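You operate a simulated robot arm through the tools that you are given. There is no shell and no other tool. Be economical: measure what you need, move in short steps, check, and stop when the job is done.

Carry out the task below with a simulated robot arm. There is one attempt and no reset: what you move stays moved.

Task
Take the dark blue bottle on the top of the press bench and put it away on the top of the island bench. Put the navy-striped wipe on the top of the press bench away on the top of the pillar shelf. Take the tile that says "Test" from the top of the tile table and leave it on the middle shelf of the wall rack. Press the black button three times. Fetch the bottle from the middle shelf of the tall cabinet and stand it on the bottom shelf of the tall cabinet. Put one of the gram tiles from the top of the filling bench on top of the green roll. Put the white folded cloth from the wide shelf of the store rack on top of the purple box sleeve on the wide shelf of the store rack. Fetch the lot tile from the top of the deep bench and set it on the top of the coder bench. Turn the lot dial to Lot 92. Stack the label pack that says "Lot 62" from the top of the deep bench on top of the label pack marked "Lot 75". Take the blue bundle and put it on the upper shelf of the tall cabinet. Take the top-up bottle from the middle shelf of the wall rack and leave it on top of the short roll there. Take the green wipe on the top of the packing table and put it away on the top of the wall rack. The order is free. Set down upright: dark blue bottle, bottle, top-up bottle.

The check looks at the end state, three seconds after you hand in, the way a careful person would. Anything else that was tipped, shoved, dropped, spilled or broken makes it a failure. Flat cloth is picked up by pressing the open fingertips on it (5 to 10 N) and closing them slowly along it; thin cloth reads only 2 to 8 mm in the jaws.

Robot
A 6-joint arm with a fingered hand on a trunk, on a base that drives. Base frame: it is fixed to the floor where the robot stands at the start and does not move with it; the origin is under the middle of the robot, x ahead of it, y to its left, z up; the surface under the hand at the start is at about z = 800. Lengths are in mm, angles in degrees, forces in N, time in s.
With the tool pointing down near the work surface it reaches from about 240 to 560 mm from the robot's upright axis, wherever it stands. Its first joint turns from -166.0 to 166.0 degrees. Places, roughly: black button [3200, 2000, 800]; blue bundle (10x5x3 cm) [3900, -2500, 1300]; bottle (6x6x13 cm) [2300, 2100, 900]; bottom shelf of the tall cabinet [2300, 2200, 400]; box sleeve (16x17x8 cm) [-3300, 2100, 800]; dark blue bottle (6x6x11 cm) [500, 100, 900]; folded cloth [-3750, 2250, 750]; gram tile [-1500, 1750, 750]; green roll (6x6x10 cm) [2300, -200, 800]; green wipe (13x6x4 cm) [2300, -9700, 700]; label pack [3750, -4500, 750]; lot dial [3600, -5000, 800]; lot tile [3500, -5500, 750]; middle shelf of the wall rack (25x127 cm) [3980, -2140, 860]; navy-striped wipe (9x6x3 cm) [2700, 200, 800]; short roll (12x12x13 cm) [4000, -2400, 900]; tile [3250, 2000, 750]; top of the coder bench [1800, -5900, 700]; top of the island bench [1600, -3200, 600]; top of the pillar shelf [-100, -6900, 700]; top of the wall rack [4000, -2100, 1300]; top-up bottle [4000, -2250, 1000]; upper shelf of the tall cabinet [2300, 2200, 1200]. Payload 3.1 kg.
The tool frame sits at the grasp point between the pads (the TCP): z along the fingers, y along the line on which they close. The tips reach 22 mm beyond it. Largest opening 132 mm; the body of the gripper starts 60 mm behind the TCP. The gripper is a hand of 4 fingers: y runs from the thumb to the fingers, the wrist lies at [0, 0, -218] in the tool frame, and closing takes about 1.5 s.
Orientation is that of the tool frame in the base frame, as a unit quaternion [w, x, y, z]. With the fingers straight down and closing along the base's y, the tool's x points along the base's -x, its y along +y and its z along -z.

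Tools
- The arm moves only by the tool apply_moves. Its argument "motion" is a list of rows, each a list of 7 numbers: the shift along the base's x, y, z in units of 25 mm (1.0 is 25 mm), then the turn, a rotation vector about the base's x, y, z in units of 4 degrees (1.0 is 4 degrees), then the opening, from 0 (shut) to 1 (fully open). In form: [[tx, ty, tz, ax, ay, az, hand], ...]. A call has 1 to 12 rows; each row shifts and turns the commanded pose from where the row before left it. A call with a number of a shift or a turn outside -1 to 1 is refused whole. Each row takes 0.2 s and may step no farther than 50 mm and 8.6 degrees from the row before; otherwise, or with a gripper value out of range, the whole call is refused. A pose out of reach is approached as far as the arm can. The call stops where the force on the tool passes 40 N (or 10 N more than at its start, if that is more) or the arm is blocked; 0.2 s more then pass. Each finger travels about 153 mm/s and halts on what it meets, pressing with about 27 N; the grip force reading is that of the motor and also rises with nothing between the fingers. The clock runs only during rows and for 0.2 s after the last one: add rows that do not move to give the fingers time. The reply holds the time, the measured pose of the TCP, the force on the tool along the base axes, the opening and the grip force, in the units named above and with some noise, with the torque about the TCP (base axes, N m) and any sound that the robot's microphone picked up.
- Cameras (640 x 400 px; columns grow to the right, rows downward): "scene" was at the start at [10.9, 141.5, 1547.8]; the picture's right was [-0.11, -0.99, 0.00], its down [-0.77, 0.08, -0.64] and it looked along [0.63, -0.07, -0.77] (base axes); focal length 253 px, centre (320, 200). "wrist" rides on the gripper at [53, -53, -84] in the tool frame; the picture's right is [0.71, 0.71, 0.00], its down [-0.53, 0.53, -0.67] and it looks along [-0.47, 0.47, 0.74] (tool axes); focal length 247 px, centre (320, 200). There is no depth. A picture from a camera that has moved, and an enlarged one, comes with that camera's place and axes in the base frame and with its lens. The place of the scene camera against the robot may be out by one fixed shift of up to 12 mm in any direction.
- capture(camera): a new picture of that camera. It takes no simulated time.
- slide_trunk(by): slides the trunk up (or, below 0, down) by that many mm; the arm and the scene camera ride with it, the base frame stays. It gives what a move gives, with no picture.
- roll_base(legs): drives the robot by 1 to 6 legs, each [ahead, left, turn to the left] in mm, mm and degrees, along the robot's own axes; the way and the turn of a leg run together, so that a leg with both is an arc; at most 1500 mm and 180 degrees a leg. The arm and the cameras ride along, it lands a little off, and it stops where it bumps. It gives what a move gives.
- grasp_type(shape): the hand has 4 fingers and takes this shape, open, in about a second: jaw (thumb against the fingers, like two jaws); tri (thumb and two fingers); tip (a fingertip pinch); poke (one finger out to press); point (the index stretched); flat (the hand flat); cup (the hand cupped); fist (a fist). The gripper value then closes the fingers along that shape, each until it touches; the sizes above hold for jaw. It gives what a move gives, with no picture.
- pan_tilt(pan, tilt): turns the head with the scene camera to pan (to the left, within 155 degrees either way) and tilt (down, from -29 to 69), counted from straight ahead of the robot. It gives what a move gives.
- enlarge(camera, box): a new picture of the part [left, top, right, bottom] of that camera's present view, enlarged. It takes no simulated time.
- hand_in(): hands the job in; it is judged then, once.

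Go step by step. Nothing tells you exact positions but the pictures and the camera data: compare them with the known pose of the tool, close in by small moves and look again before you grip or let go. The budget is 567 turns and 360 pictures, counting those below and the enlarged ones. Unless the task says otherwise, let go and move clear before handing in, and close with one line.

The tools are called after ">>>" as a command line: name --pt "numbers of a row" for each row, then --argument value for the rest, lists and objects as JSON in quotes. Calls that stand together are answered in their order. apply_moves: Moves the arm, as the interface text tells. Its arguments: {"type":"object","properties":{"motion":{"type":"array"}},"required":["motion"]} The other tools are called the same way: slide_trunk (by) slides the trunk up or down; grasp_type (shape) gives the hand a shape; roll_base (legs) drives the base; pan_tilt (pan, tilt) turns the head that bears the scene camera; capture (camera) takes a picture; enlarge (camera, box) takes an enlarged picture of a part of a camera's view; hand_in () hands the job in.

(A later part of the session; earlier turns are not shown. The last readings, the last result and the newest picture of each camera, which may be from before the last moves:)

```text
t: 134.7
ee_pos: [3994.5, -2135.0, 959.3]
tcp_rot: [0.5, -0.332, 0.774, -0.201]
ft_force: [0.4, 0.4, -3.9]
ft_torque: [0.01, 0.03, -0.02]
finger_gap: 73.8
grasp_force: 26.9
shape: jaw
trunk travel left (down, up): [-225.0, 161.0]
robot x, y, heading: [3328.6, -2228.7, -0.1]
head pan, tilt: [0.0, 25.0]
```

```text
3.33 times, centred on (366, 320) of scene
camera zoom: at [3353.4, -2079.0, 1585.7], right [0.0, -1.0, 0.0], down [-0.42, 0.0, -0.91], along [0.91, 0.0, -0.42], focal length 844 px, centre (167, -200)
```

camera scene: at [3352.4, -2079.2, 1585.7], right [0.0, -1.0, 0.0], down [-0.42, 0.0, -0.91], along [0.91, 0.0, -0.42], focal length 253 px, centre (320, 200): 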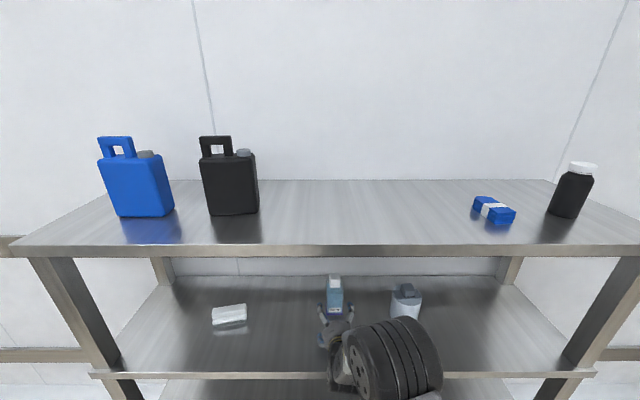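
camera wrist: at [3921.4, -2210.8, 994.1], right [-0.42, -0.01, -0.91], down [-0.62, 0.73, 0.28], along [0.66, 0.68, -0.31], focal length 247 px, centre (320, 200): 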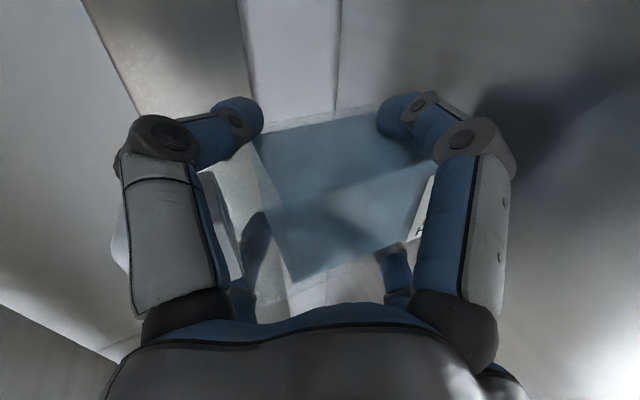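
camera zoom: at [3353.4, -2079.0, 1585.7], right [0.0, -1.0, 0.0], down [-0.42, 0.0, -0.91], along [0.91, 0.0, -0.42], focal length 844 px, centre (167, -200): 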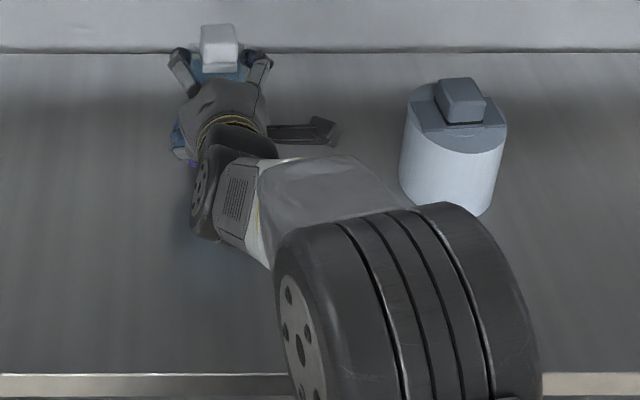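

Bottle is held and lifted. I'll raise it to clear the hub, watching the top shelf, then shift right over the roll.

>>> apply_moves --pt "-0.1 0 0.8 0 0 0 0.3" --pt "-0.1 0 0.8 0 0 0 0.3" --pt "-0.1 0 0.8 0 0 0 0.3" --pt "-0.1 0 0.8 0 0 0 0.3" --pt "-0.1 0 0.8 0 0 0 0.3" --pt "-0.1 0 0.5 0 0 0 0.3" --pt "0 0 0 0 0 0 0.3"

>>> capture --camera "scene"

```text
t: 136.3
ee_pos: [3979.0, -2133.4, 1070.1]
tcp_rot: [0.503, -0.332, 0.772, -0.2]
ft_force: [-0.2, 0.1, -4.1]
ft_torque: [0.01, -0.01, 0.01]
finger_gap: 73.9
grasp_force: 26.8
shape: jaw
trunk travel left (down, up): [-225.0, 161.0]
robot x, y, heading: [3329.5, -2228.5, 0.0]
head pan, tilt: [0.0, 25.0]
```

```text
297 pictures are left
camera scene: at [3353.3, -2079.0, 1585.7], right [0.0, -1.0, 0.0], down [-0.42, 0.0, -0.91], along [0.91, 0.0, -0.42], focal length 253 px, centre (320, 200)
```

scene: 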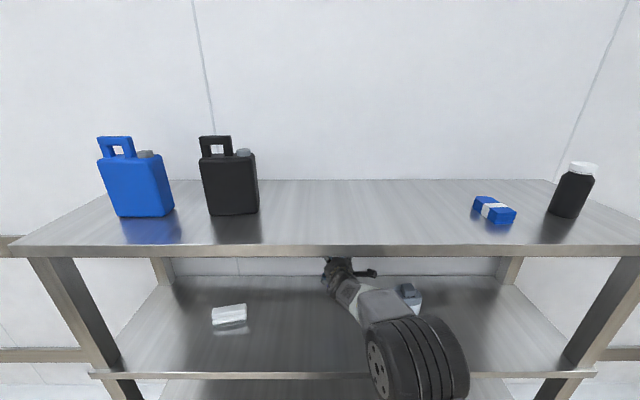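

>>> apply_moves --pt "0 -0.9 0 0 0 0 0.3" --pt "0 -0.9 0 0 0 0 0.3" --pt "0 -0.9 0 0 0 0 0.3" --pt "0 -0.9 0 0 0 0 0.3" --pt "0 -0.9 0 0 0 0 0.3" --pt "0 -0.9 0 0 0 0 0.3" --pt "0 0 0 0 0 0 0.3"

>>> capture --camera "wrist"

>>> enlarge --camera "scene" --box '[290, 240, 482, 360]'

```text
t: 137.9
ee_pos: [3977.8, -2269.4, 1072.9]
tcp_rot: [0.501, -0.332, 0.774, -0.202]
ft_force: [-0.7, 0.2, -4.3]
ft_torque: [-0.01, 0.01, 0.01]
finger_gap: 73.8
grasp_force: 27.1
shape: jaw
trunk travel left (down, up): [-225.0, 161.0]
robot x, y, heading: [3325.6, -2228.4, -0.0]
head pan, tilt: [0.0, 25.0]
```

```text
296 pictures are left
camera wrist: at [3904.3, -2346.9, 1106.9], right [-0.42, -0.01, -0.91], down [-0.62, 0.73, 0.28], along [0.66, 0.68, -0.31], focal length 247 px, centre (320, 200)
```

wrist: 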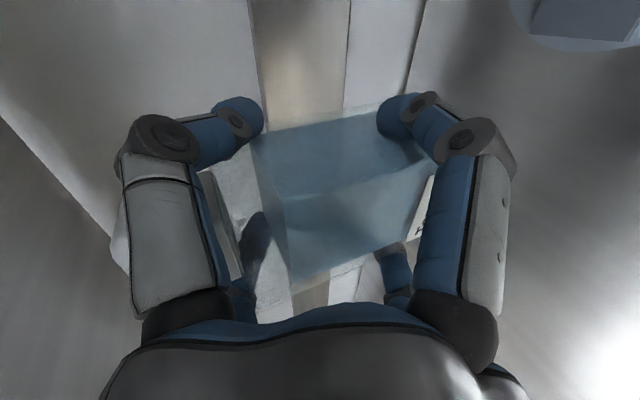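

```text
3.33 times, centred on (386, 300) of scene
camera zoom: at [3353.2, -2078.8, 1585.7], right [0.0, -1.0, 0.0], down [-0.42, 0.0, -0.91], along [0.91, 0.0, -0.42], focal length 844 px, centre (100, -133)
```

zoom: 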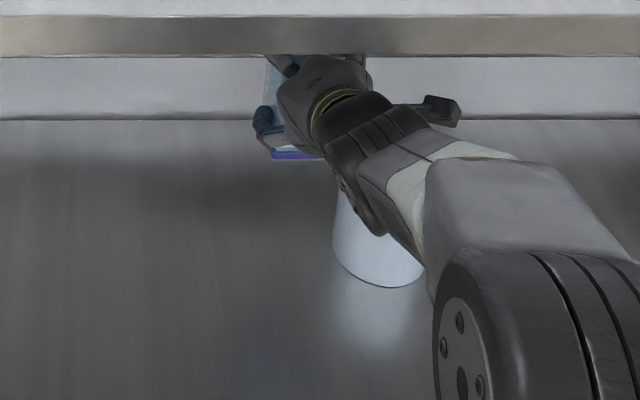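

>>> apply_moves --pt "0 -0.9 0 0 0 0 0.3" --pt "0 -0.9 0 0 0 0 0.3" --pt "0 -0.9 0 0 0 0 0.3" --pt "0 -0.9 0 0 0 0 0.3" --pt "0 0 0 0 0 0 0.3"

>>> capture --camera "wrist"

>>> enlarge --camera "scene" --box '[320, 240, 480, 340]'

```text
t: 139.1
ee_pos: [3978.6, -2357.7, 1072.0]
tcp_rot: [0.501, -0.332, 0.774, -0.203]
ft_force: [1.3, 0.4, -4.0]
ft_torque: [-0.01, -0.02, 0.0]
finger_gap: 73.6
grasp_force: 26.6
shape: jaw
trunk travel left (down, up): [-225.0, 161.0]
robot x, y, heading: [3325.6, -2229.0, -0.2]
head pan, tilt: [0.0, 25.0]
```

```text
294 pictures are left
camera wrist: at [3905.1, -2435.3, 1106.4], right [-0.42, -0.01, -0.91], down [-0.62, 0.73, 0.28], along [0.66, 0.68, -0.31], focal length 247 px, centre (320, 200)
```

wrist: 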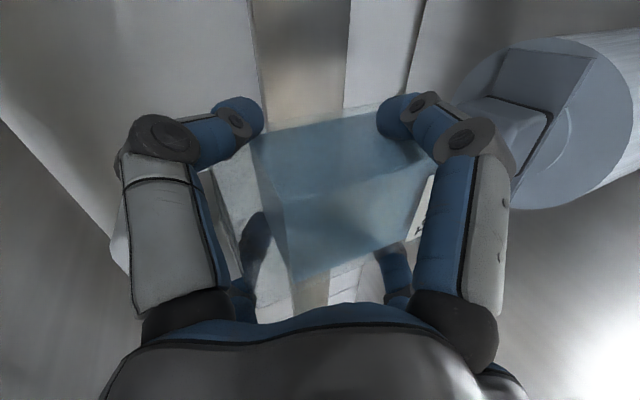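

```text
4.00 times, centred on (400, 290) of scene
camera zoom: at [3353.2, -2078.9, 1585.7], right [0.0, -1.0, 0.0], down [-0.42, 0.0, -0.91], along [0.91, 0.0, -0.42], focal length 1013 px, centre (0, -160)
```

zoom: 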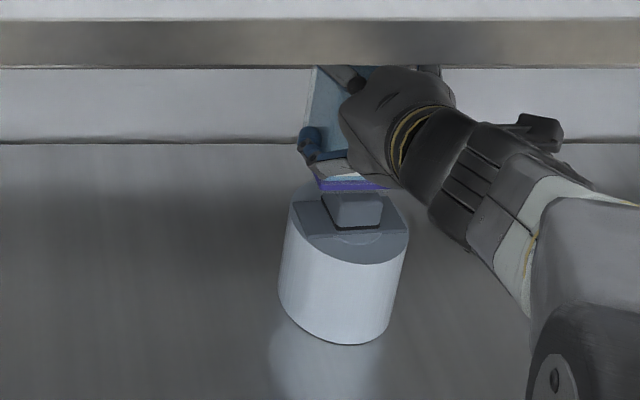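

The bottle hovers just above the hub. I'll zoom in for fine alignment.

>>> enlarge --camera "scene" --box '[380, 265, 444, 305]'

>>> enlarge --camera "wrist" --box '[360, 20, 640, 220]'

```text
10.00 times, centred on (412, 285) of scene
camera zoom: at [3353.2, -2078.9, 1585.7], right [0.0, -1.0, 0.0], down [-0.42, 0.0, -0.91], along [0.91, 0.0, -0.42], focal length 2534 px, centre (-600, -650)
```

zoom: 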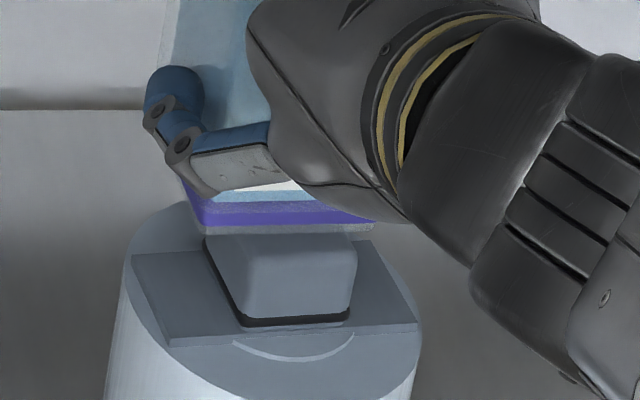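

```text
2.00 times, centred on (500, 120) of wrist
camera zoom: at [3905.1, -2435.3, 1106.4], right [-0.42, -0.01, -0.91], down [-0.62, 0.73, 0.28], along [0.66, 0.68, -0.31], focal length 494 px, centre (-40, 360)
```

zoom: 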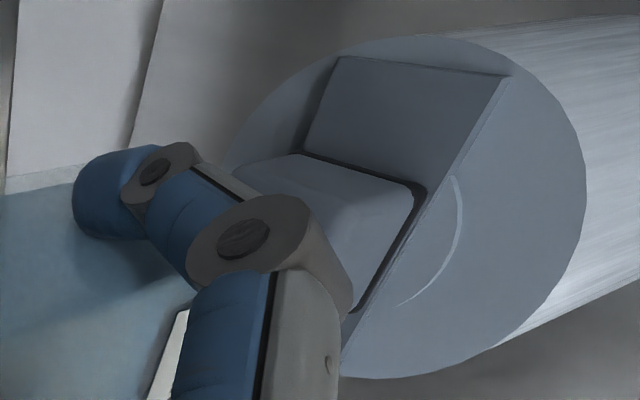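

Bottle base centre is about (3987, −2354) and the hub centre (3980, −2366). I'll shift by (−7, −12), then look again.

>>> apply_moves --pt "-0.14 -0.24 0 0 0 0 0.3" --pt "-0.14 -0.24 0 0 0 0 0.3" --pt "0 0 -0.2 0 0 0 0.3" --pt "0 0 0 0 0 0 0.3"

>>> enlarge --camera "scene" --box '[380, 265, 444, 305]'

```text
t: 140.1
ee_pos: [3971.2, -2371.5, 1067.0]
tcp_rot: [0.5, -0.331, 0.774, -0.202]
ft_force: [0.4, 0.1, -2.9]
ft_torque: [0.02, 0.02, 0.03]
finger_gap: 73.6
grasp_force: 27.0
shape: jaw
trunk travel left (down, up): [-225.0, 161.0]
robot x, y, heading: [3324.8, -2231.7, -0.2]
head pan, tilt: [0.0, 25.0]
```

```text
10.00 times, centred on (412, 285) of scene
camera zoom: at [3353.0, -2079.3, 1585.7], right [0.0, -1.0, 0.0], down [-0.42, 0.0, -0.91], along [0.91, 0.0, -0.42], focal length 2534 px, centre (-600, -650)
```

zoom: 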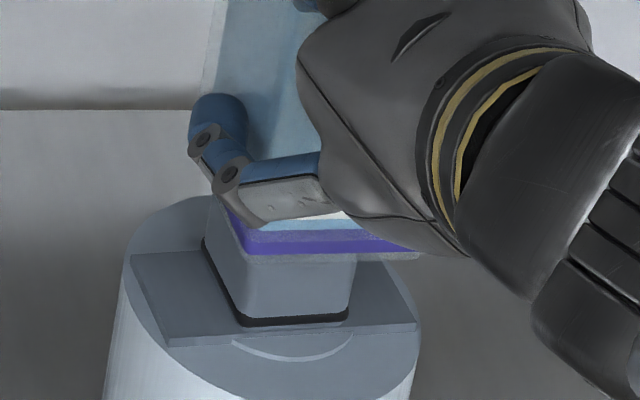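

Aligned within a couple of millimetres. Lowering slowly.

>>> apply_moves --pt "0 0 -0.1 0 0 0 0.3" --pt "0 0 -0.1 0 0 0 0.3" --pt "0 0 0 0 0 0 0.3"

>>> apply_moves --pt "0 0 -0.1 0 0 0 0.3" --pt "0 0 0 0 0 0 0.3"

>>> apply_moves --pt "0 0 -0.1 0 0 0 0.3" --pt "0 0 0 0 0 0 0.3"

>>> enlarge --camera "scene" --box '[380, 265, 444, 305]'

```text
t: 140.9
ee_pos: [3971.0, -2369.9, 1061.3]
tcp_rot: [0.5, -0.332, 0.774, -0.201]
ft_force: [-0.3, 0.0, -3.0]
ft_torque: [-0.03, 0.04, -0.01]
finger_gap: 73.6
grasp_force: 26.5
shape: jaw
trunk travel left (down, up): [-225.0, 161.0]
robot x, y, heading: [3327.2, -2228.7, -0.2]
head pan, tilt: [0.0, 25.0]
```

```text
t: 141.5
ee_pos: [3971.8, -2370.2, 1057.8]
tcp_rot: [0.5, -0.333, 0.774, -0.202]
ft_force: [0.0, 1.1, -2.6]
ft_torque: [0.0, 0.01, 0.0]
finger_gap: 73.9
grasp_force: 26.8
shape: jaw
trunk travel left (down, up): [-225.0, 161.0]
robot x, y, heading: [3325.6, -2227.0, -0.2]
head pan, tilt: [0.0, 25.0]
```

```text
t: 142.1
ee_pos: [3970.8, -2370.4, 1058.0]
tcp_rot: [0.502, -0.332, 0.773, -0.201]
ft_force: [1.9, -1.2, 3.2]
ft_torque: [-0.02, -0.06, -0.01]
finger_gap: 73.7
grasp_force: 27.4
shape: jaw
trunk travel left (down, up): [-225.0, 161.0]
robot x, y, heading: [3328.0, -2227.1, -0.3]
head pan, tilt: [0.0, 25.0]
```

```text
10.00 times, centred on (412, 285) of scene
camera zoom: at [3352.5, -2079.3, 1585.8], right [0.0, -1.0, 0.0], down [-0.42, 0.0, -0.91], along [0.91, 0.0, -0.42], focal length 2534 px, centre (-600, -650)
```

zoom: 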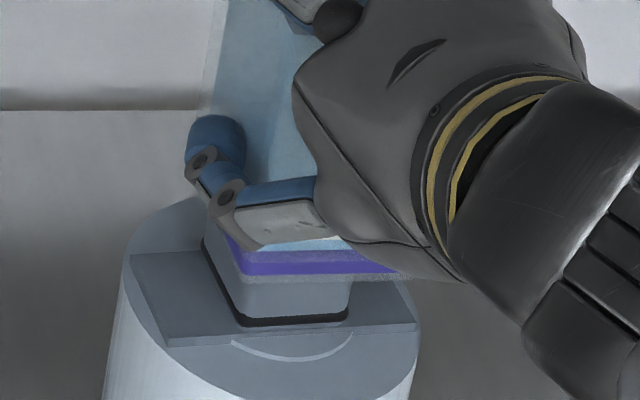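

Contact made at the hub top. Opening gently and checking that it stands.

>>> apply_moves --pt "0 0 0 0 0 0 0.58" --pt "0 0 0 0 0 0 0.62" --pt "0 0 0 0 0 0 0.7" --pt "0 0 0 0 0 0 0.8" --pt "0 0 0 0 0 0 0.86" --pt "0 0 0 0 0 0 0.86"

>>> enlarge --camera "scene" --box '[380, 255, 460, 305]'

>>> capture --camera "wrist"

```text
t: 143.5
ee_pos: [3971.3, -2371.6, 1056.8]
tcp_rot: [0.501, -0.331, 0.774, -0.202]
ft_force: [0.9, -0.3, -0.2]
ft_torque: [-0.01, 0.0, -0.01]
finger_gap: 113.2
grasp_force: 0.0
shape: jaw
trunk travel left (down, up): [-225.0, 161.0]
robot x, y, heading: [3326.6, -2229.8, -0.2]
head pan, tilt: [0.0, 25.0]
```

```text
8.00 times, centred on (420, 280) of scene
camera zoom: at [3352.5, -2079.2, 1585.7], right [0.0, -1.0, 0.0], down [-0.42, 0.0, -0.91], along [0.91, 0.0, -0.42], focal length 2027 px, centre (-480, -440)
```

zoom: 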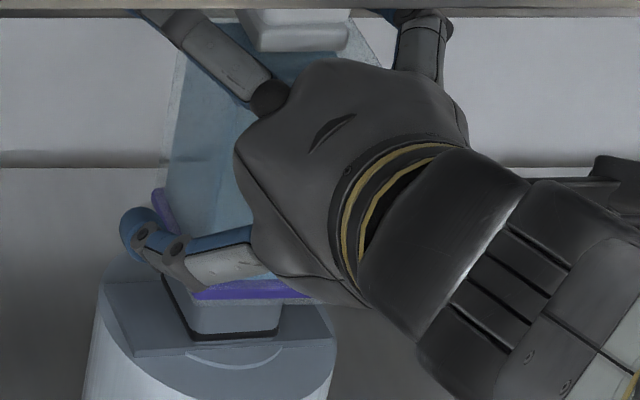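

```text
287 pictures are left
camera wrist: at [3897.8, -2448.3, 1091.4], right [-0.42, -0.01, -0.91], down [-0.62, 0.73, 0.28], along [0.66, 0.68, -0.31], focal length 247 px, centre (320, 200)
```

wrist: 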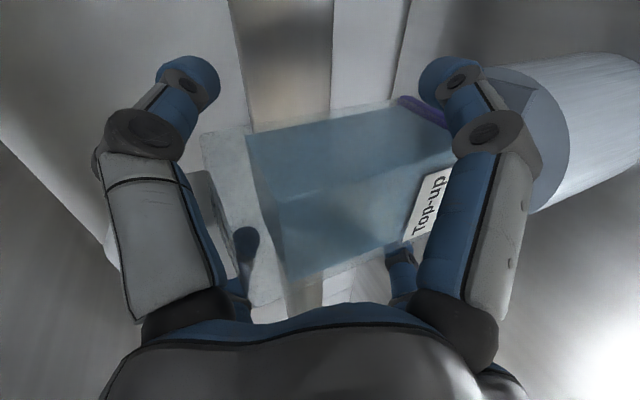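

The bottle stands on the hub. Backing straight out.

>>> apply_moves --pt "-0.4 0 0 0 0 0 0.86" --pt "-0.6 0 0 0 0 0 0.86" --pt "-0.8 0 0 0 0 0 0.86" --pt "-0.8 0 0 0 0 0 0.86" --pt "-0.8 0 0 0 0 0 0.86" --pt "-0.8 0 0 0 0 0 0.86" --pt "0 0 0 0 0 0 0.86"

>>> capture --camera "wrist"

>>> enlarge --camera "scene" --box '[360, 245, 488, 325]'

```text
t: 145.1
ee_pos: [3866.3, -2370.7, 1056.2]
tcp_rot: [0.501, -0.332, 0.774, -0.202]
ft_force: [-0.3, -0.3, -0.2]
ft_torque: [-0.01, 0.0, -0.02]
finger_gap: 113.2
grasp_force: 0.0
shape: jaw
trunk travel left (down, up): [-225.0, 161.0]
robot x, y, heading: [3320.9, -2230.6, -0.0]
head pan, tilt: [0.0, 25.0]
```

```text
286 pictures are left
camera wrist: at [3792.9, -2447.4, 1090.6], right [-0.42, -0.01, -0.91], down [-0.62, 0.73, 0.28], along [0.66, 0.68, -0.31], focal length 247 px, centre (320, 200)
```

wrist: 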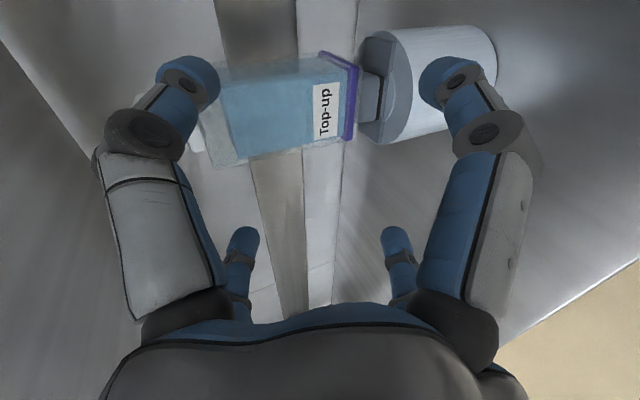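

```text
5.00 times, centred on (424, 285) of scene
camera zoom: at [3352.9, -2079.2, 1585.7], right [0.0, -1.0, 0.0], down [-0.42, 0.0, -0.91], along [0.91, 0.0, -0.42], focal length 1267 px, centre (-200, -225)
```

zoom: 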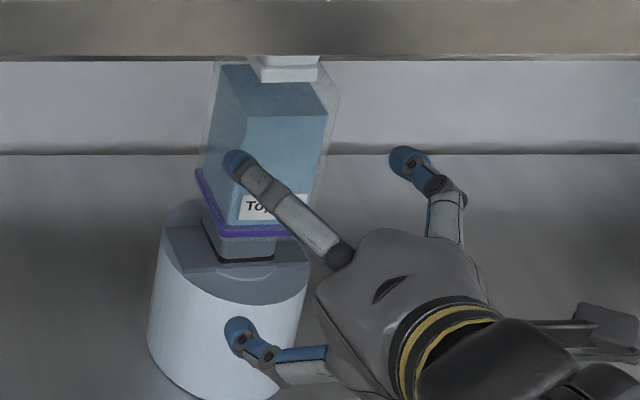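

The top-up bottle stands on the short roll. Next is the blue bundle on top of the rack: back away, raise the trunk, and turn the hand down over it.

>>> roll_base --legs '[[-220, 0, 0], [0, -260, 0]]'

>>> slide_trunk --by 160

>>> apply_moves --pt "-0.2 0 0.5 0.213 0.89 -0.362 1" --pt "-0.2 0 0.5 0.213 0.89 -0.362 1" --pt "-0.2 0 0.5 0.213 0.89 -0.362 1" --pt "-0.2 0 0.5 0.213 0.89 -0.362 1" --pt "-0.2 0 0.5 0.213 0.89 -0.362 1" --pt "-0.2 0 0.5 0.213 0.89 -0.362 1" --pt "-0.2 0 0.5 0.213 0.89 -0.362 1" --pt "-0.2 0 0.5 0.213 0.89 -0.362 1" --pt "-0.2 0 0.5 0.213 0.89 -0.362 1"

>>> apply_moves --pt "-0.2 0.6 0.5 0.213 0.89 -0.362 1" --pt "-0.2 0.6 0.5 0.213 0.89 -0.362 1" --pt "-0.2 0.6 0.5 0.213 0.89 -0.362 1" --pt "-0.2 0.6 0.5 0.213 0.89 -0.362 1" --pt "-0.2 0.6 0.5 0.213 0.89 -0.362 1" --pt "-0.2 0.6 0.5 0.213 0.89 -0.362 1" --pt "-0.2 0.6 0.5 0.213 0.89 -0.362 1" --pt "-0.2 0.6 0.5 0.213 0.89 -0.362 1" --pt "-0.2 0 0.5 0.213 0.89 -0.362 1" --pt "0 0 0 0 0 0 1"

>>> capture --camera "scene"

```text
t: 148.2
ee_pos: [3648.9, -2627.5, 1055.8]
tcp_rot: [0.502, -0.334, 0.772, -0.2]
ft_force: [-0.2, -1.1, 0.3]
ft_torque: [0.02, -0.02, 0.0]
finger_gap: 113.2
grasp_force: 0.1
shape: jaw
trunk travel left (down, up): [-225.0, 161.0]
robot x, y, heading: [3112.7, -2487.6, 0.1]
head pan, tilt: [0.0, 25.0]
```

```text
t: 150.1
ee_pos: [3649.8, -2628.3, 1216.1]
tcp_rot: [0.501, -0.335, 0.772, -0.2]
ft_force: [-0.1, -0.2, 0.3]
ft_torque: [0.0, 0.01, -0.01]
finger_gap: 113.5
grasp_force: 0.1
shape: jaw
trunk travel left (down, up): [-385.0, 1.0]
robot x, y, heading: [3109.3, -2493.0, 0.3]
head pan, tilt: [0.0, 25.0]
```

```text
t: 152.1
ee_pos: [3588.6, -2654.7, 1316.1]
tcp_rot: [0.277, -0.257, 0.921, -0.094]
ft_force: [-0.6, -0.2, 0.0]
ft_torque: [0.0, -0.01, 0.0]
finger_gap: 132.0
grasp_force: 0.0
shape: jaw
out of reach, approached as far as the arm can: row 8, 9
trunk travel left (down, up): [-385.0, 1.0]
robot x, y, heading: [3109.7, -2485.8, 0.2]
head pan, tilt: [0.0, 25.0]
```

```text
t: 154.3
ee_pos: [3469.4, -2627.3, 1370.7]
tcp_rot: [0.108, -0.149, 0.979, 0.092]
ft_force: [0.3, 0.4, -0.2]
ft_torque: [-0.04, -0.02, -0.02]
finger_gap: 131.8
grasp_force: 0.2
shape: jaw
out of reach, approached as far as the arm can: row 1, 2, 3, 4, 5, 6, 7, 8, 9
trunk travel left (down, up): [-385.0, 1.0]
robot x, y, heading: [3110.5, -2493.1, 0.2]
head pan, tilt: [0.0, 25.0]
```

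```text
284 pictures are left
camera scene: at [3134.4, -2340.1, 1745.5], right [0.01, -1.0, 0.0], down [-0.42, 0.0, -0.91], along [0.91, 0.0, -0.42], focal length 253 px, centre (320, 200)
```

scene: 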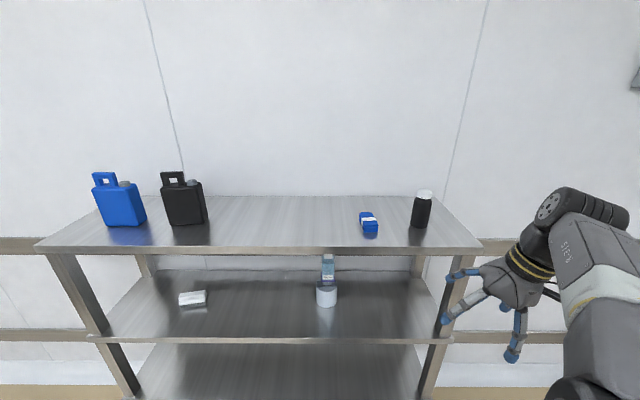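

The hand is too high to reach vertical there. I'll come lower and to the left, and finish the turn.

>>> apply_moves --pt "0 1 -1 0 0 0 1" --pt "0 1 -1 0 0 0 1" --pt "0 1 -0.5 0 0 0 1" --pt "0 1 0 -0.617 0.537 0 1" --pt "0 1 0 -0.617 0.537 0 1" --pt "0 0 0 -0.617 0.537 0 1" --pt "0 0 0 -0.617 0.537 0 1" --pt "0 0 0 -0.617 0.537 0 1" --pt "0 0 0 0 0 0 1"

>>> enlarge --camera "scene" --box '[320, 180, 448, 260]'

```text
t: 156.3
ee_pos: [3462.5, -2516.9, 1291.2]
tcp_rot: [0.094, -0.152, 0.978, 0.104]
ft_force: [-0.1, 0.5, 0.0]
ft_torque: [0.0, 0.03, 0.01]
finger_gap: 132.1
grasp_force: 0.1
shape: jaw
out of reach, approached as far as the arm can: row 1, 4, 5, 6, 7, 8
trunk travel left (down, up): [-385.0, 1.0]
robot x, y, heading: [3107.4, -2491.1, 0.2]
head pan, tilt: [0.0, 25.0]
```

```text
5.00 times, centred on (384, 220) of scene
camera zoom: at [3134.6, -2340.5, 1745.6], right [0.01, -1.0, 0.0], down [-0.42, 0.0, -0.91], along [0.91, 0.01, -0.42], focal length 1267 px, centre (0, 100)
```

zoom: 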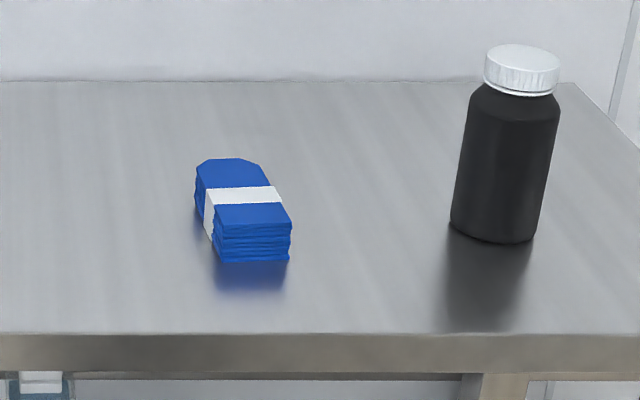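

>>> apply_moves --pt "1 0 0 0 0 0 1" --pt "1 0 0 0 0 0 1" --pt "1 0 0 -0.617 0.537 0 1" --pt "1 0 0 -0.617 0.537 0 1" --pt "0 0 0 -0.617 0.537 0 1" --pt "0 0 0 -0.617 0.537 0 1" --pt "0 0 0 -0.617 0.537 0 1" --pt "0 0 0 0 0 0 1"

```text
t: 158.1
ee_pos: [3556.7, -2520.8, 1280.0]
tcp_rot: [0.075, -0.151, 0.979, 0.118]
ft_force: [-1.0, 0.1, 0.4]
ft_torque: [-0.06, -0.02, 0.0]
finger_gap: 131.6
grasp_force: 0.1
shape: jaw
out of reach, approached as far as the arm can: row 3, 4, 5, 6, 7
trunk travel left (down, up): [-385.0, 1.0]
robot x, y, heading: [3111.9, -2487.2, 0.2]
head pan, tilt: [0.0, 25.0]
```

>>> apply_moves --pt "0 0 -1 0 0 0 1" --pt "0 0 -1 0 0 0 1" --pt "0 0 -1 0 0 0 1" --pt "0 0 -1 -0.617 0.537 0 1" --pt "0 0 0 -0.617 0.537 0 1" --pt "0 0 0 -0.617 0.537 0 1" --pt "0 0 0 -0.617 0.537 0 1" --pt "0 0 0 -0.617 0.537 0 1" --pt "0 0 0 0 0 0 1"

>>> capture --camera "scene"

```text
t: 160.1
ee_pos: [3551.4, -2521.7, 1176.6]
tcp_rot: [0.06, -0.15, 0.981, 0.107]
ft_force: [0.8, 0.8, 0.0]
ft_torque: [0.02, 0.03, 0.0]
finger_gap: 131.8
grasp_force: 0.1
shape: jaw
out of reach, approached as far as the arm can: row 4, 5, 6, 7, 8
trunk travel left (down, up): [-385.0, 1.0]
robot x, y, heading: [3106.6, -2489.4, 0.4]
head pan, tilt: [0.0, 25.0]
```

```text
282 pictures are left
camera scene: at [3134.7, -2340.5, 1745.6], right [0.01, -1.0, 0.0], down [-0.42, 0.0, -0.91], along [0.91, 0.01, -0.42], focal length 253 px, centre (320, 200)
```

scene: 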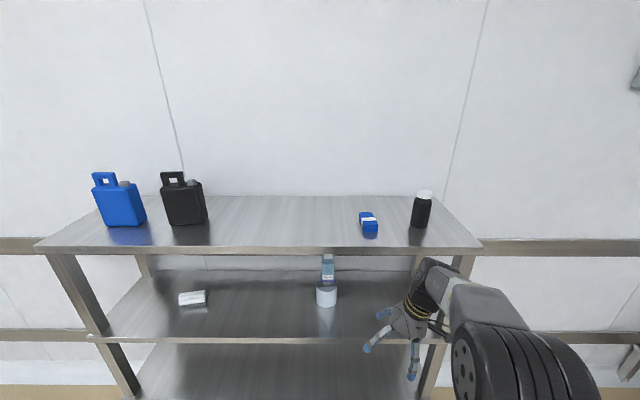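

The wrist seems to be on an odd branch. I'll go back to the 45° forward pose and then pitch to vertical from there, as worked before.

>>> apply_moves --pt "0.2 0.13 0 -0.109 -0.853 -0.48 1" --pt "0.2 0.13 0 -0.109 -0.853 -0.48 1" --pt "0.2 0.13 0 -0.109 -0.853 -0.48 1" --pt "0.2 0.13 0 -0.109 -0.853 -0.48 1" --pt "0.2 0.13 0 -0.109 -0.853 -0.48 1" --pt "0.2 0.13 0 -0.109 -0.853 -0.48 1" --pt "0.2 0.13 0 -0.109 -0.853 -0.48 1" --pt "0.2 0.13 0 -0.109 -0.853 -0.48 1" --pt "0.2 0.13 0 -0.109 -0.853 -0.48 1" --pt "0.2 0.13 0 -0.109 -0.853 -0.48 1" --pt "0.2 0.13 0 -0.109 -0.853 -0.48 1" --pt "0 0 0 0 0 0 1"

>>> apply_moves --pt "-0.3 0 0 0 1 0 1" --pt "-0.3 0 0 0 1 0 1" --pt "-0.3 0 0 0 1 0 1" --pt "-0.3 0 0 0 1 0 1" --pt "-0.3 0 0 0 1 0 1" --pt "-0.3 0 0 0 1 0 1" --pt "-0.3 0 0 0 1 0 1" --pt "-0.3 0 0 0 1 0 1" --pt "-0.3 0 0 0 1 0 1" --pt "-0.3 0 0 0 1 0 1" --pt "-0.3 0 0 0 1 0 1" --pt "-0.3 0 0 0 0.25 0 1"

>>> capture --camera "scene"

```text
t: 162.7
ee_pos: [3603.8, -2490.4, 1173.6]
tcp_rot: [0.363, -0.005, 0.932, 0.0]
ft_force: [0.2, -0.7, 0.0]
ft_torque: [0.0, 0.01, 0.0]
finger_gap: 131.7
grasp_force: 0.1
shape: jaw
out of reach, approached as far as the arm can: row 11
trunk travel left (down, up): [-385.0, 1.0]
robot x, y, heading: [3107.2, -2490.0, 0.2]
head pan, tilt: [0.0, 25.0]
```

```text
t: 165.3
ee_pos: [3426.4, -2572.8, 1044.4]
tcp_rot: [0.036, 0.0, 0.998, 0.049]
ft_force: [-0.3, 0.5, 1.0]
ft_torque: [0.0, 0.0, 0.01]
finger_gap: 131.4
grasp_force: 0.0
shape: jaw
out of reach, approached as far as the arm can: row 2, 3, 4, 5, 6, 7, 8, 9, 10, 11
trunk travel left (down, up): [-385.0, 1.0]
robot x, y, heading: [3109.3, -2490.3, 0.2]
head pan, tilt: [0.0, 25.0]
```

```text
281 pictures are left
camera scene: at [3134.1, -2340.5, 1745.6], right [0.01, -1.0, 0.0], down [-0.42, 0.0, -0.91], along [0.91, 0.01, -0.42], focal length 253 px, centre (320, 200)
```

scene: 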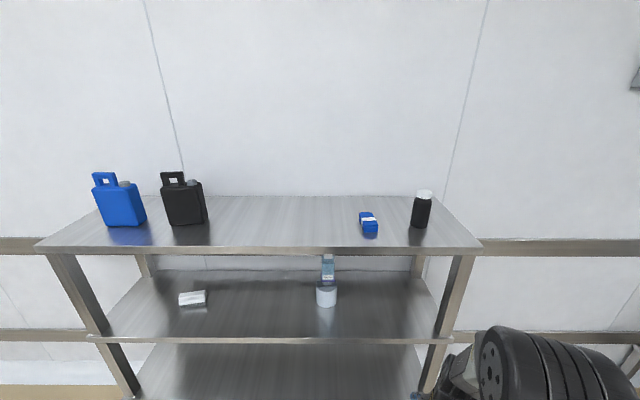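

The wrist is on the flipped branch, so I'll unwind it: raise the hand forward, swing it left, then down.

>>> apply_moves --pt "0.6 0.3 0.5 0 -0.8 0 1" --pt "0.6 0.3 0.5 0 -0.8 0 1" --pt "0.6 0.3 0.5 0 -0.8 0 1" --pt "0.6 0.3 0.5 0 -0.8 0 1" --pt "0.6 0.3 0.5 0 -0.8 0 1" --pt "0.6 0.3 0.5 0 -0.8 0 1" --pt "0.6 0.3 0.5 0 -0.8 0 1" --pt "0.6 0.3 0.5 0 -0.8 0 1" --pt "0.6 0.3 0.5 0 -0.8 0 1" --pt "0.6 0.3 0.5 0 -0.8 0 1" --pt "0.6 0.3 0.5 0 -0.8 0 1" --pt "0.6 0.3 0.5 0 -0.8 0 1"

>>> apply_moves --pt "0.5 0.3 0 0 -1 0 1" --pt "0.5 0.3 0 0 -1 0 1" --pt "0.5 0.3 0 0 -1 0 1" --pt "0.5 0.3 0 0 -1 0 1" --pt "0 0.3 0 0 -1 0 1" --pt "0 0.3 0 0 -1 0 1" --pt "0 0 0 0 0 0 1"

>>> capture --camera "scene"

```text
t: 167.9
ee_pos: [3608.0, -2482.3, 1192.7]
tcp_rot: [0.361, -0.014, 0.932, 0.042]
ft_force: [0.4, -0.1, -0.2]
ft_torque: [0.0, 0.02, -0.01]
finger_gap: 132.0
grasp_force: 0.0
shape: jaw
trunk travel left (down, up): [-385.0, 1.0]
robot x, y, heading: [3109.1, -2490.0, 0.2]
head pan, tilt: [0.0, 25.0]
```

```text
t: 169.5
ee_pos: [3649.2, -2440.1, 1193.9]
tcp_rot: [0.526, -0.027, 0.849, 0.047]
ft_force: [0.1, 0.0, -0.8]
ft_torque: [-0.01, 0.01, -0.01]
finger_gap: 131.9
grasp_force: 0.1
shape: jaw
out of reach, approached as far as the arm can: row 1, 2
trunk travel left (down, up): [-385.0, 1.0]
robot x, y, heading: [3108.0, -2489.0, 0.3]
head pan, tilt: [0.0, 25.0]
```

```text
280 pictures are left
camera scene: at [3134.4, -2340.7, 1745.6], right [0.01, -1.0, 0.0], down [-0.42, 0.0, -0.91], along [0.91, 0.01, -0.42], focal length 253 px, centre (320, 200)
```

scene: 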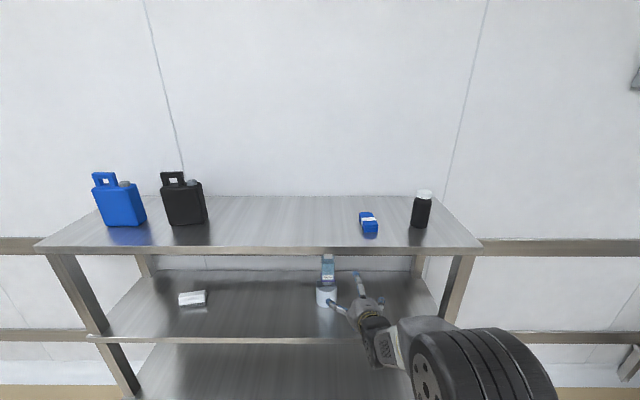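

>>> apply_moves --pt "-0.3 0.56 0 0 0 1 1" --pt "-0.3 0.56 0 0 0 1 1" --pt "-0.3 0.56 0 0 0 1 1" --pt "-0.3 0.56 0 0 0 1 1" --pt "-0.3 0.56 0 0 0 1 1" --pt "-0.3 0.56 0 0 0 1 1" --pt "-0.3 0.56 0 0 0 1 1" --pt "-0.3 0.56 0 0 0 1 1" --pt "-0.3 0.56 0 0 0 1 1" --pt "-0.3 0.56 0 0 0 1 1" --pt "-0.3 0.56 0 0 0 1 1" --pt "-0.3 0.56 0 0 0 1 1"

>>> apply_moves --pt "-0.24 -0.4 -0.3 -0.8 0.6 0.3 1" --pt "-0.24 -0.4 -0.3 -0.8 0.6 0.3 1" --pt "-0.24 -0.4 -0.3 -0.8 0.6 0.3 1" --pt "-0.24 -0.4 -0.3 -0.8 0.6 0.3 1" --pt "-0.24 -0.4 -0.3 -0.8 0.6 0.3 1" --pt "-0.24 -0.4 -0.3 -0.8 0.6 0.3 1" --pt "-0.24 -0.4 -0.3 -0.8 0.6 0.3 1" --pt "-0.24 -0.4 -0.3 -0.8 0.6 0.3 1" --pt "-0.24 -0.4 -0.3 -0.8 0.6 0.3 1" --pt "-0.24 -0.4 -0.3 -0.8 0.6 0.3 1"

```text
t: 172.1
ee_pos: [3558.8, -2272.5, 1192.4]
tcp_rot: [0.461, -0.37, 0.765, 0.257]
ft_force: [-0.8, 0.2, 0.2]
ft_torque: [0.0, 0.0, 0.0]
finger_gap: 131.9
grasp_force: 0.0
shape: jaw
trunk travel left (down, up): [-385.0, 1.0]
robot x, y, heading: [3108.4, -2492.4, 0.3]
head pan, tilt: [0.0, 25.0]
```

```text
t: 174.3
ee_pos: [3498.1, -2371.1, 1119.3]
tcp_rot: [0.148, -0.497, 0.842, 0.153]
ft_force: [0.3, 0.4, 0.0]
ft_torque: [-0.03, 0.0, 0.0]
finger_gap: 131.8
grasp_force: 0.1
shape: jaw
trunk travel left (down, up): [-385.0, 1.0]
robot x, y, heading: [3109.4, -2488.4, 0.1]
head pan, tilt: [0.0, 25.0]
```

>>> apply_moves --pt "0.07 -0.3 0.1 -0.425 0.304 -0.902 1" --pt "0.07 -0.3 0.1 -0.425 0.304 -0.902 1" --pt "0.07 -0.3 0.1 -0.425 0.304 -0.902 1" --pt "0.07 -0.3 0.1 -0.425 0.304 -0.902 1" --pt "0.07 -0.3 0.1 -0.425 0.304 -0.902 1" --pt "0.07 -0.3 0.1 -0.425 0.304 -0.902 1" --pt "0.07 -0.3 0.1 -0.425 0.304 -0.902 1" --pt "0.07 -0.3 0.1 -0.425 0.304 -0.902 1" --pt "0.07 -0.3 0.1 -0.425 0.304 -0.902 1" --pt "0.07 -0.3 0.1 -0.425 0.304 -0.902 1" --pt "0.07 -0.3 0.1 -0.425 0.304 -0.902 1" --pt "0.07 -0.3 0.1 -0.425 0.304 -0.902 1"

>>> capture --camera "scene"

```text
t: 176.9
ee_pos: [3472.9, -2474.2, 1068.5]
tcp_rot: [0.042, -0.147, 0.986, 0.065]
ft_force: [1.1, 0.4, -0.9]
ft_torque: [-0.02, 0.03, -0.01]
finger_gap: 132.2
grasp_force: 0.2
shape: jaw
out of reach, approached as far as the arm can: row 7, 8, 9, 10, 11, 12
trunk travel left (down, up): [-385.0, 1.0]
robot x, y, heading: [3109.9, -2491.3, 0.4]
head pan, tilt: [0.0, 25.0]
```

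```text
279 pictures are left
camera scene: at [3134.7, -2340.7, 1745.6], right [0.01, -1.0, 0.0], down [-0.42, 0.0, -0.91], along [0.91, 0.01, -0.42], focal length 253 px, centre (320, 200)
```

scene: 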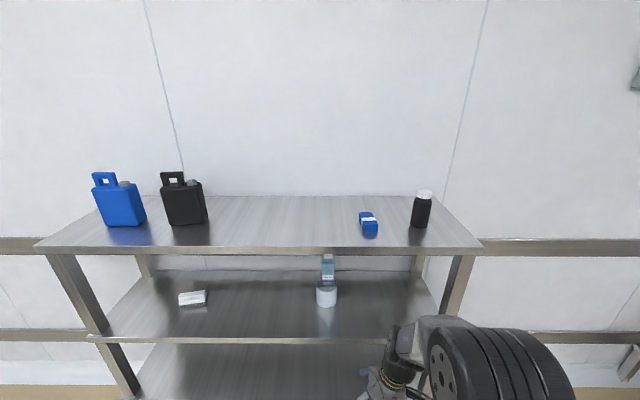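

The wrist's roll joint seems wound up toward its limit, so I'll unwind it the other way: hand to the left, up over the front, to the right, then down.

>>> apply_moves --pt "0 0.4 0.44 1 0 0 1" --pt "0 0.4 0.44 1 0 0 1" --pt "0 0.4 0.44 1 0 0 1" --pt "0 0.4 0.44 1 0 0 1" --pt "0 0.4 0.44 1 0 0 1" --pt "0 0.4 0.44 1 0 0 1" --pt "0 0.4 0.44 1 0 0 1" --pt "0 0.4 0.44 1 0 0 1" --pt "0 0.4 0.44 1 0 0 1" --pt "0 0.4 0.44 1 0 0 1"

>>> apply_moves --pt "0 0.4 0.44 1 0 0 1" --pt "0 0.4 0.44 1 0 0 1" --pt "0 0.4 0.44 1 0 0 1" --pt "0 0.4 0.44 1 0 0 1" --pt "0 0.4 0.44 1 0 0 1" --pt "0 0.4 0.44 1 0 0 1" --pt "0 0.4 0.44 1 0 0 1" --pt "0 0.4 0.44 1 0 0 1" --pt "0 0.4 0.44 1 0 0 1" --pt "0 0.4 0.44 1 0 0 1"

>>> apply_moves --pt "0.38 -0.38 0 0 0 -1 1" --pt "0.38 -0.38 0 0 0 -1 1" --pt "0.38 -0.38 0 0 0 -1 1" --pt "0.38 -0.38 0 0 0 -1 1" --pt "0.38 -0.38 0 0 0 -1 1" --pt "0.38 -0.38 0 0 0 -1 1" --pt "0.38 -0.38 0 0 0 -1 1" --pt "0.38 -0.38 0 0 0 -1 1" --pt "0.38 -0.38 0 0 0 -1 1" --pt "0.38 -0.38 0 0 0 -1 1" --pt "0.38 -0.38 0 0 0 -1 1" --pt "0.38 -0.38 0 0 0 -1 1"

```text
t: 179.1
ee_pos: [3472.7, -2372.9, 1181.1]
tcp_rot: [0.08, -0.129, 0.913, 0.38]
ft_force: [0.2, 0.6, -0.4]
ft_torque: [-0.01, -0.02, -0.01]
finger_gap: 131.8
grasp_force: 0.0
shape: jaw
trunk travel left (down, up): [-385.0, 1.0]
robot x, y, heading: [3108.7, -2491.6, 0.2]
head pan, tilt: [0.0, 25.0]
```

```text
t: 181.3
ee_pos: [3472.1, -2274.6, 1291.8]
tcp_rot: [0.119, -0.094, 0.728, 0.669]
ft_force: [-0.1, 0.5, -0.6]
ft_torque: [0.02, 0.01, -0.02]
finger_gap: 132.0
grasp_force: 0.1
shape: jaw
trunk travel left (down, up): [-385.0, 1.0]
robot x, y, heading: [3110.1, -2488.8, 0.2]
head pan, tilt: [0.0, 25.0]
```

```text
t: 183.9
ee_pos: [3585.7, -2387.8, 1291.5]
tcp_rot: [0.381, 0.211, 0.703, 0.562]
ft_force: [0.5, -0.9, 0.1]
ft_torque: [-0.02, 0.01, 0.03]
finger_gap: 131.7
grasp_force: 0.0
shape: jaw
trunk travel left (down, up): [-385.0, 1.0]
robot x, y, heading: [3105.8, -2490.8, 0.2]
head pan, tilt: [0.0, 25.0]
```

>>> apply_moves --pt "0.38 -0.38 0 0 0 -1 1" --pt "0.38 -0.38 0 0 0 -1 1" --pt "0.38 -0.38 0 0 0 -1 1" --pt "0.38 -0.38 0 0 0 -1 1" --pt "0.38 -0.38 0 0 0 -1 1" --pt "0.38 -0.38 0 0 0 -1 1" --pt "0.38 -0.38 0 0 0 -1 1" --pt "0.38 -0.38 0 0 0 -1 1" --pt "0.38 -0.38 0 0 0 -1 1" --pt "0.38 -0.38 0 0 0 -1 1"

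>>> apply_moves --pt "-0.38 -0.38 0 0 0 -1 1" --pt "-0.38 -0.38 0 0 0 -1 1" --pt "-0.38 -0.38 0 0 0 -1 1" --pt "-0.38 -0.38 0 0 0 -1 1" --pt "-0.38 -0.38 0 0 0 -1 1" --pt "-0.38 -0.38 0 0 0 -1 1" --pt "-0.38 -0.38 0 0 0 -1 1" --pt "-0.38 -0.38 0 0 0 -1 1" --pt "-0.38 -0.38 0 0 0 -1 1" --pt "-0.38 -0.38 0 0 0 -1 1" --pt "-0.38 -0.38 0 0 0 -1 1" --pt "-0.38 -0.38 0 0 0 -1 1"

>>> capture --camera "scene"

```text
t: 186.1
ee_pos: [3680.6, -2483.8, 1288.7]
tcp_rot: [0.55, 0.439, 0.589, 0.397]
ft_force: [-0.1, -0.7, -0.1]
ft_torque: [0.02, 0.02, 0.01]
finger_gap: 131.6
grasp_force: 0.1
shape: jaw
trunk travel left (down, up): [-385.0, 1.0]
robot x, y, heading: [3111.1, -2495.2, 0.2]
head pan, tilt: [0.0, 25.0]
```

```text
t: 188.7
ee_pos: [3568.8, -2597.9, 1289.9]
tcp_rot: [0.664, 0.64, 0.36, 0.139]
ft_force: [-0.4, 0.2, -0.2]
ft_torque: [0.02, -0.04, -0.01]
finger_gap: 132.3
grasp_force: 0.1
shape: jaw
trunk travel left (down, up): [-385.0, 1.0]
robot x, y, heading: [3107.5, -2487.7, 0.6]
head pan, tilt: [0.0, 25.0]
```

```text
278 pictures are left
camera scene: at [3134.5, -2340.4, 1745.6], right [0.01, -1.0, 0.0], down [-0.42, 0.0, -0.91], along [0.91, 0.01, -0.42], focal length 253 px, centre (320, 200)
```

scene: 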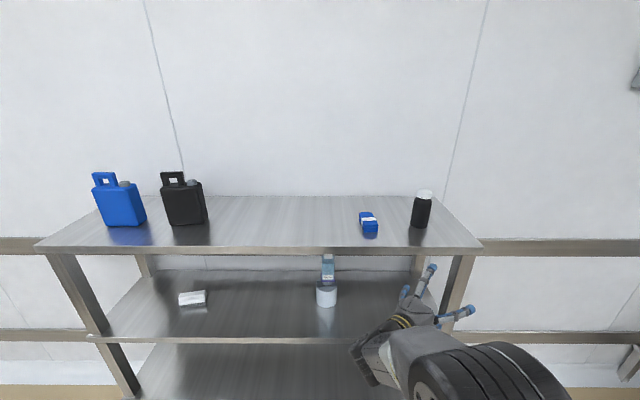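

>>> apply_moves --pt "-0.18 0.2 -0.38 0.73 0.638 0 1" --pt "-0.18 0.2 -0.38 0.73 0.638 0 1" --pt "-0.18 0.2 -0.38 0.73 0.638 0 1" --pt "-0.18 0.2 -0.38 0.73 0.638 0 1" --pt "-0.18 0.2 -0.38 0.73 0.638 0 1" --pt "-0.18 0.2 -0.38 0.73 0.638 0 1" --pt "-0.18 0.2 -0.38 0.73 0.638 0 1" --pt "-0.18 0.2 -0.38 0.73 0.638 0 1" --pt "-0.18 0.2 -0.38 0.73 0.638 0 1" --pt "-0.18 0.2 -0.38 0.73 0.638 0 1" --pt "-0.18 0.2 -0.38 0.73 0.638 0 1"

>>> apply_moves --pt "-0.18 0.2 -0.38 0.73 0.638 0 1" --pt "-0.18 0.2 -0.38 0.73 0.638 0 1" --pt "-0.18 0.2 -0.38 0.73 0.638 0 1" --pt "-0.18 0.2 -0.38 0.73 0.638 0 1" --pt "-0.18 0.2 -0.38 0.73 0.638 0 1" --pt "-0.18 0.2 -0.38 0.73 0.638 0 1" --pt "-0.18 0.2 -0.38 0.73 0.638 0 1" --pt "-0.18 0.2 -0.38 0.73 0.638 0 1" --pt "-0.18 0.2 -0.38 0.73 0.638 0 1" --pt "-0.18 0.2 -0.38 0.73 0.638 0 1" --pt "-0.18 0.2 -0.38 0.73 0.638 0 1"

>>> capture --camera "scene"

```text
t: 191.1
ee_pos: [3518.2, -2541.0, 1185.1]
tcp_rot: [0.357, 0.812, 0.456, 0.076]
ft_force: [0.2, -0.1, 0.1]
ft_torque: [-0.04, 0.04, 0.02]
finger_gap: 131.6
grasp_force: 0.1
shape: jaw
trunk travel left (down, up): [-385.0, 1.0]
robot x, y, heading: [3107.0, -2490.8, 0.5]
head pan, tilt: [0.0, 25.0]
```

```text
t: 193.5
ee_pos: [3456.6, -2489.3, 1060.8]
tcp_rot: [0.071, 0.87, 0.487, 0.005]
ft_force: [1.0, -0.6, 0.1]
ft_torque: [0.02, -0.01, -0.03]
finger_gap: 132.0
grasp_force: 0.0
shape: jaw
out of reach, approached as far as the arm can: row 9, 10, 11
trunk travel left (down, up): [-385.0, 1.0]
robot x, y, heading: [3107.1, -2488.6, 0.2]
head pan, tilt: [0.0, 25.0]
```

```text
277 pictures are left
camera scene: at [3135.4, -2340.2, 1745.5], right [0.01, -1.0, 0.0], down [-0.42, 0.0, -0.91], along [0.91, 0.0, -0.42], focal length 253 px, centre (320, 200)
```

scene: 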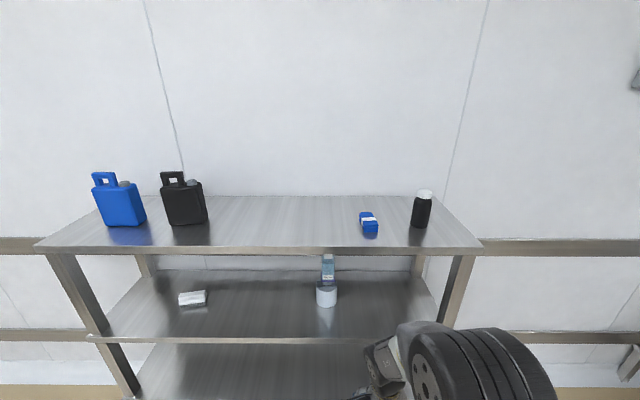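

Close; the forearm is nearly aligned here. I'll go up and finish the tilt there.

>>> apply_moves --pt "0 0 1 0 0 0 1" --pt "0 0 1 0 0 0 1" --pt "0 0 1 0 0 0 1" --pt "0 0 1 0 0 0 1" --pt "0 0 1 0 0 0 1" --pt "0 0 1 0 0 0 1" --pt "0 0 0 0.73 0.638 0 1" --pt "0 0 0 0.73 0.638 0 1" --pt "0 0 0 0 0 0 1"

>>> capture --camera "scene"

```text
t: 195.5
ee_pos: [3405.4, -2481.3, 1094.0]
tcp_rot: [0.076, 0.87, 0.488, 0.005]
ft_force: [0.6, -0.5, 0.5]
ft_torque: [0.0, 0.0, 0.0]
finger_gap: 131.7
grasp_force: 0.1
shape: jaw
out of reach, approached as far as the arm can: row 1, 2, 3, 4, 5, 6, 7, 8
trunk travel left (down, up): [-385.0, 1.0]
robot x, y, heading: [3110.1, -2492.4, 0.4]
head pan, tilt: [0.0, 25.0]
```

```text
276 pictures are left
camera scene: at [3134.5, -2340.5, 1745.6], right [0.01, -1.0, 0.0], down [-0.42, 0.0, -0.91], along [0.91, 0.01, -0.42], focal length 253 px, centre (320, 200)
```

scene: 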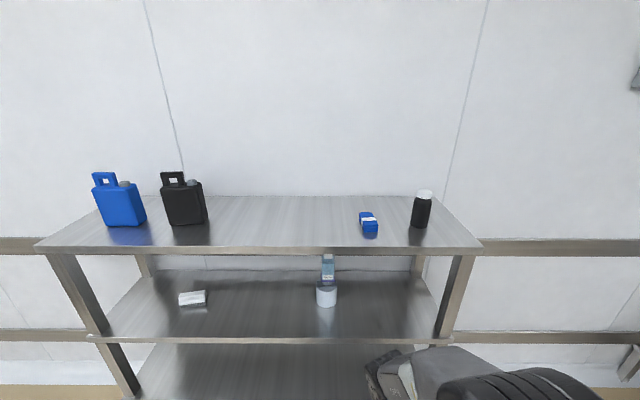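

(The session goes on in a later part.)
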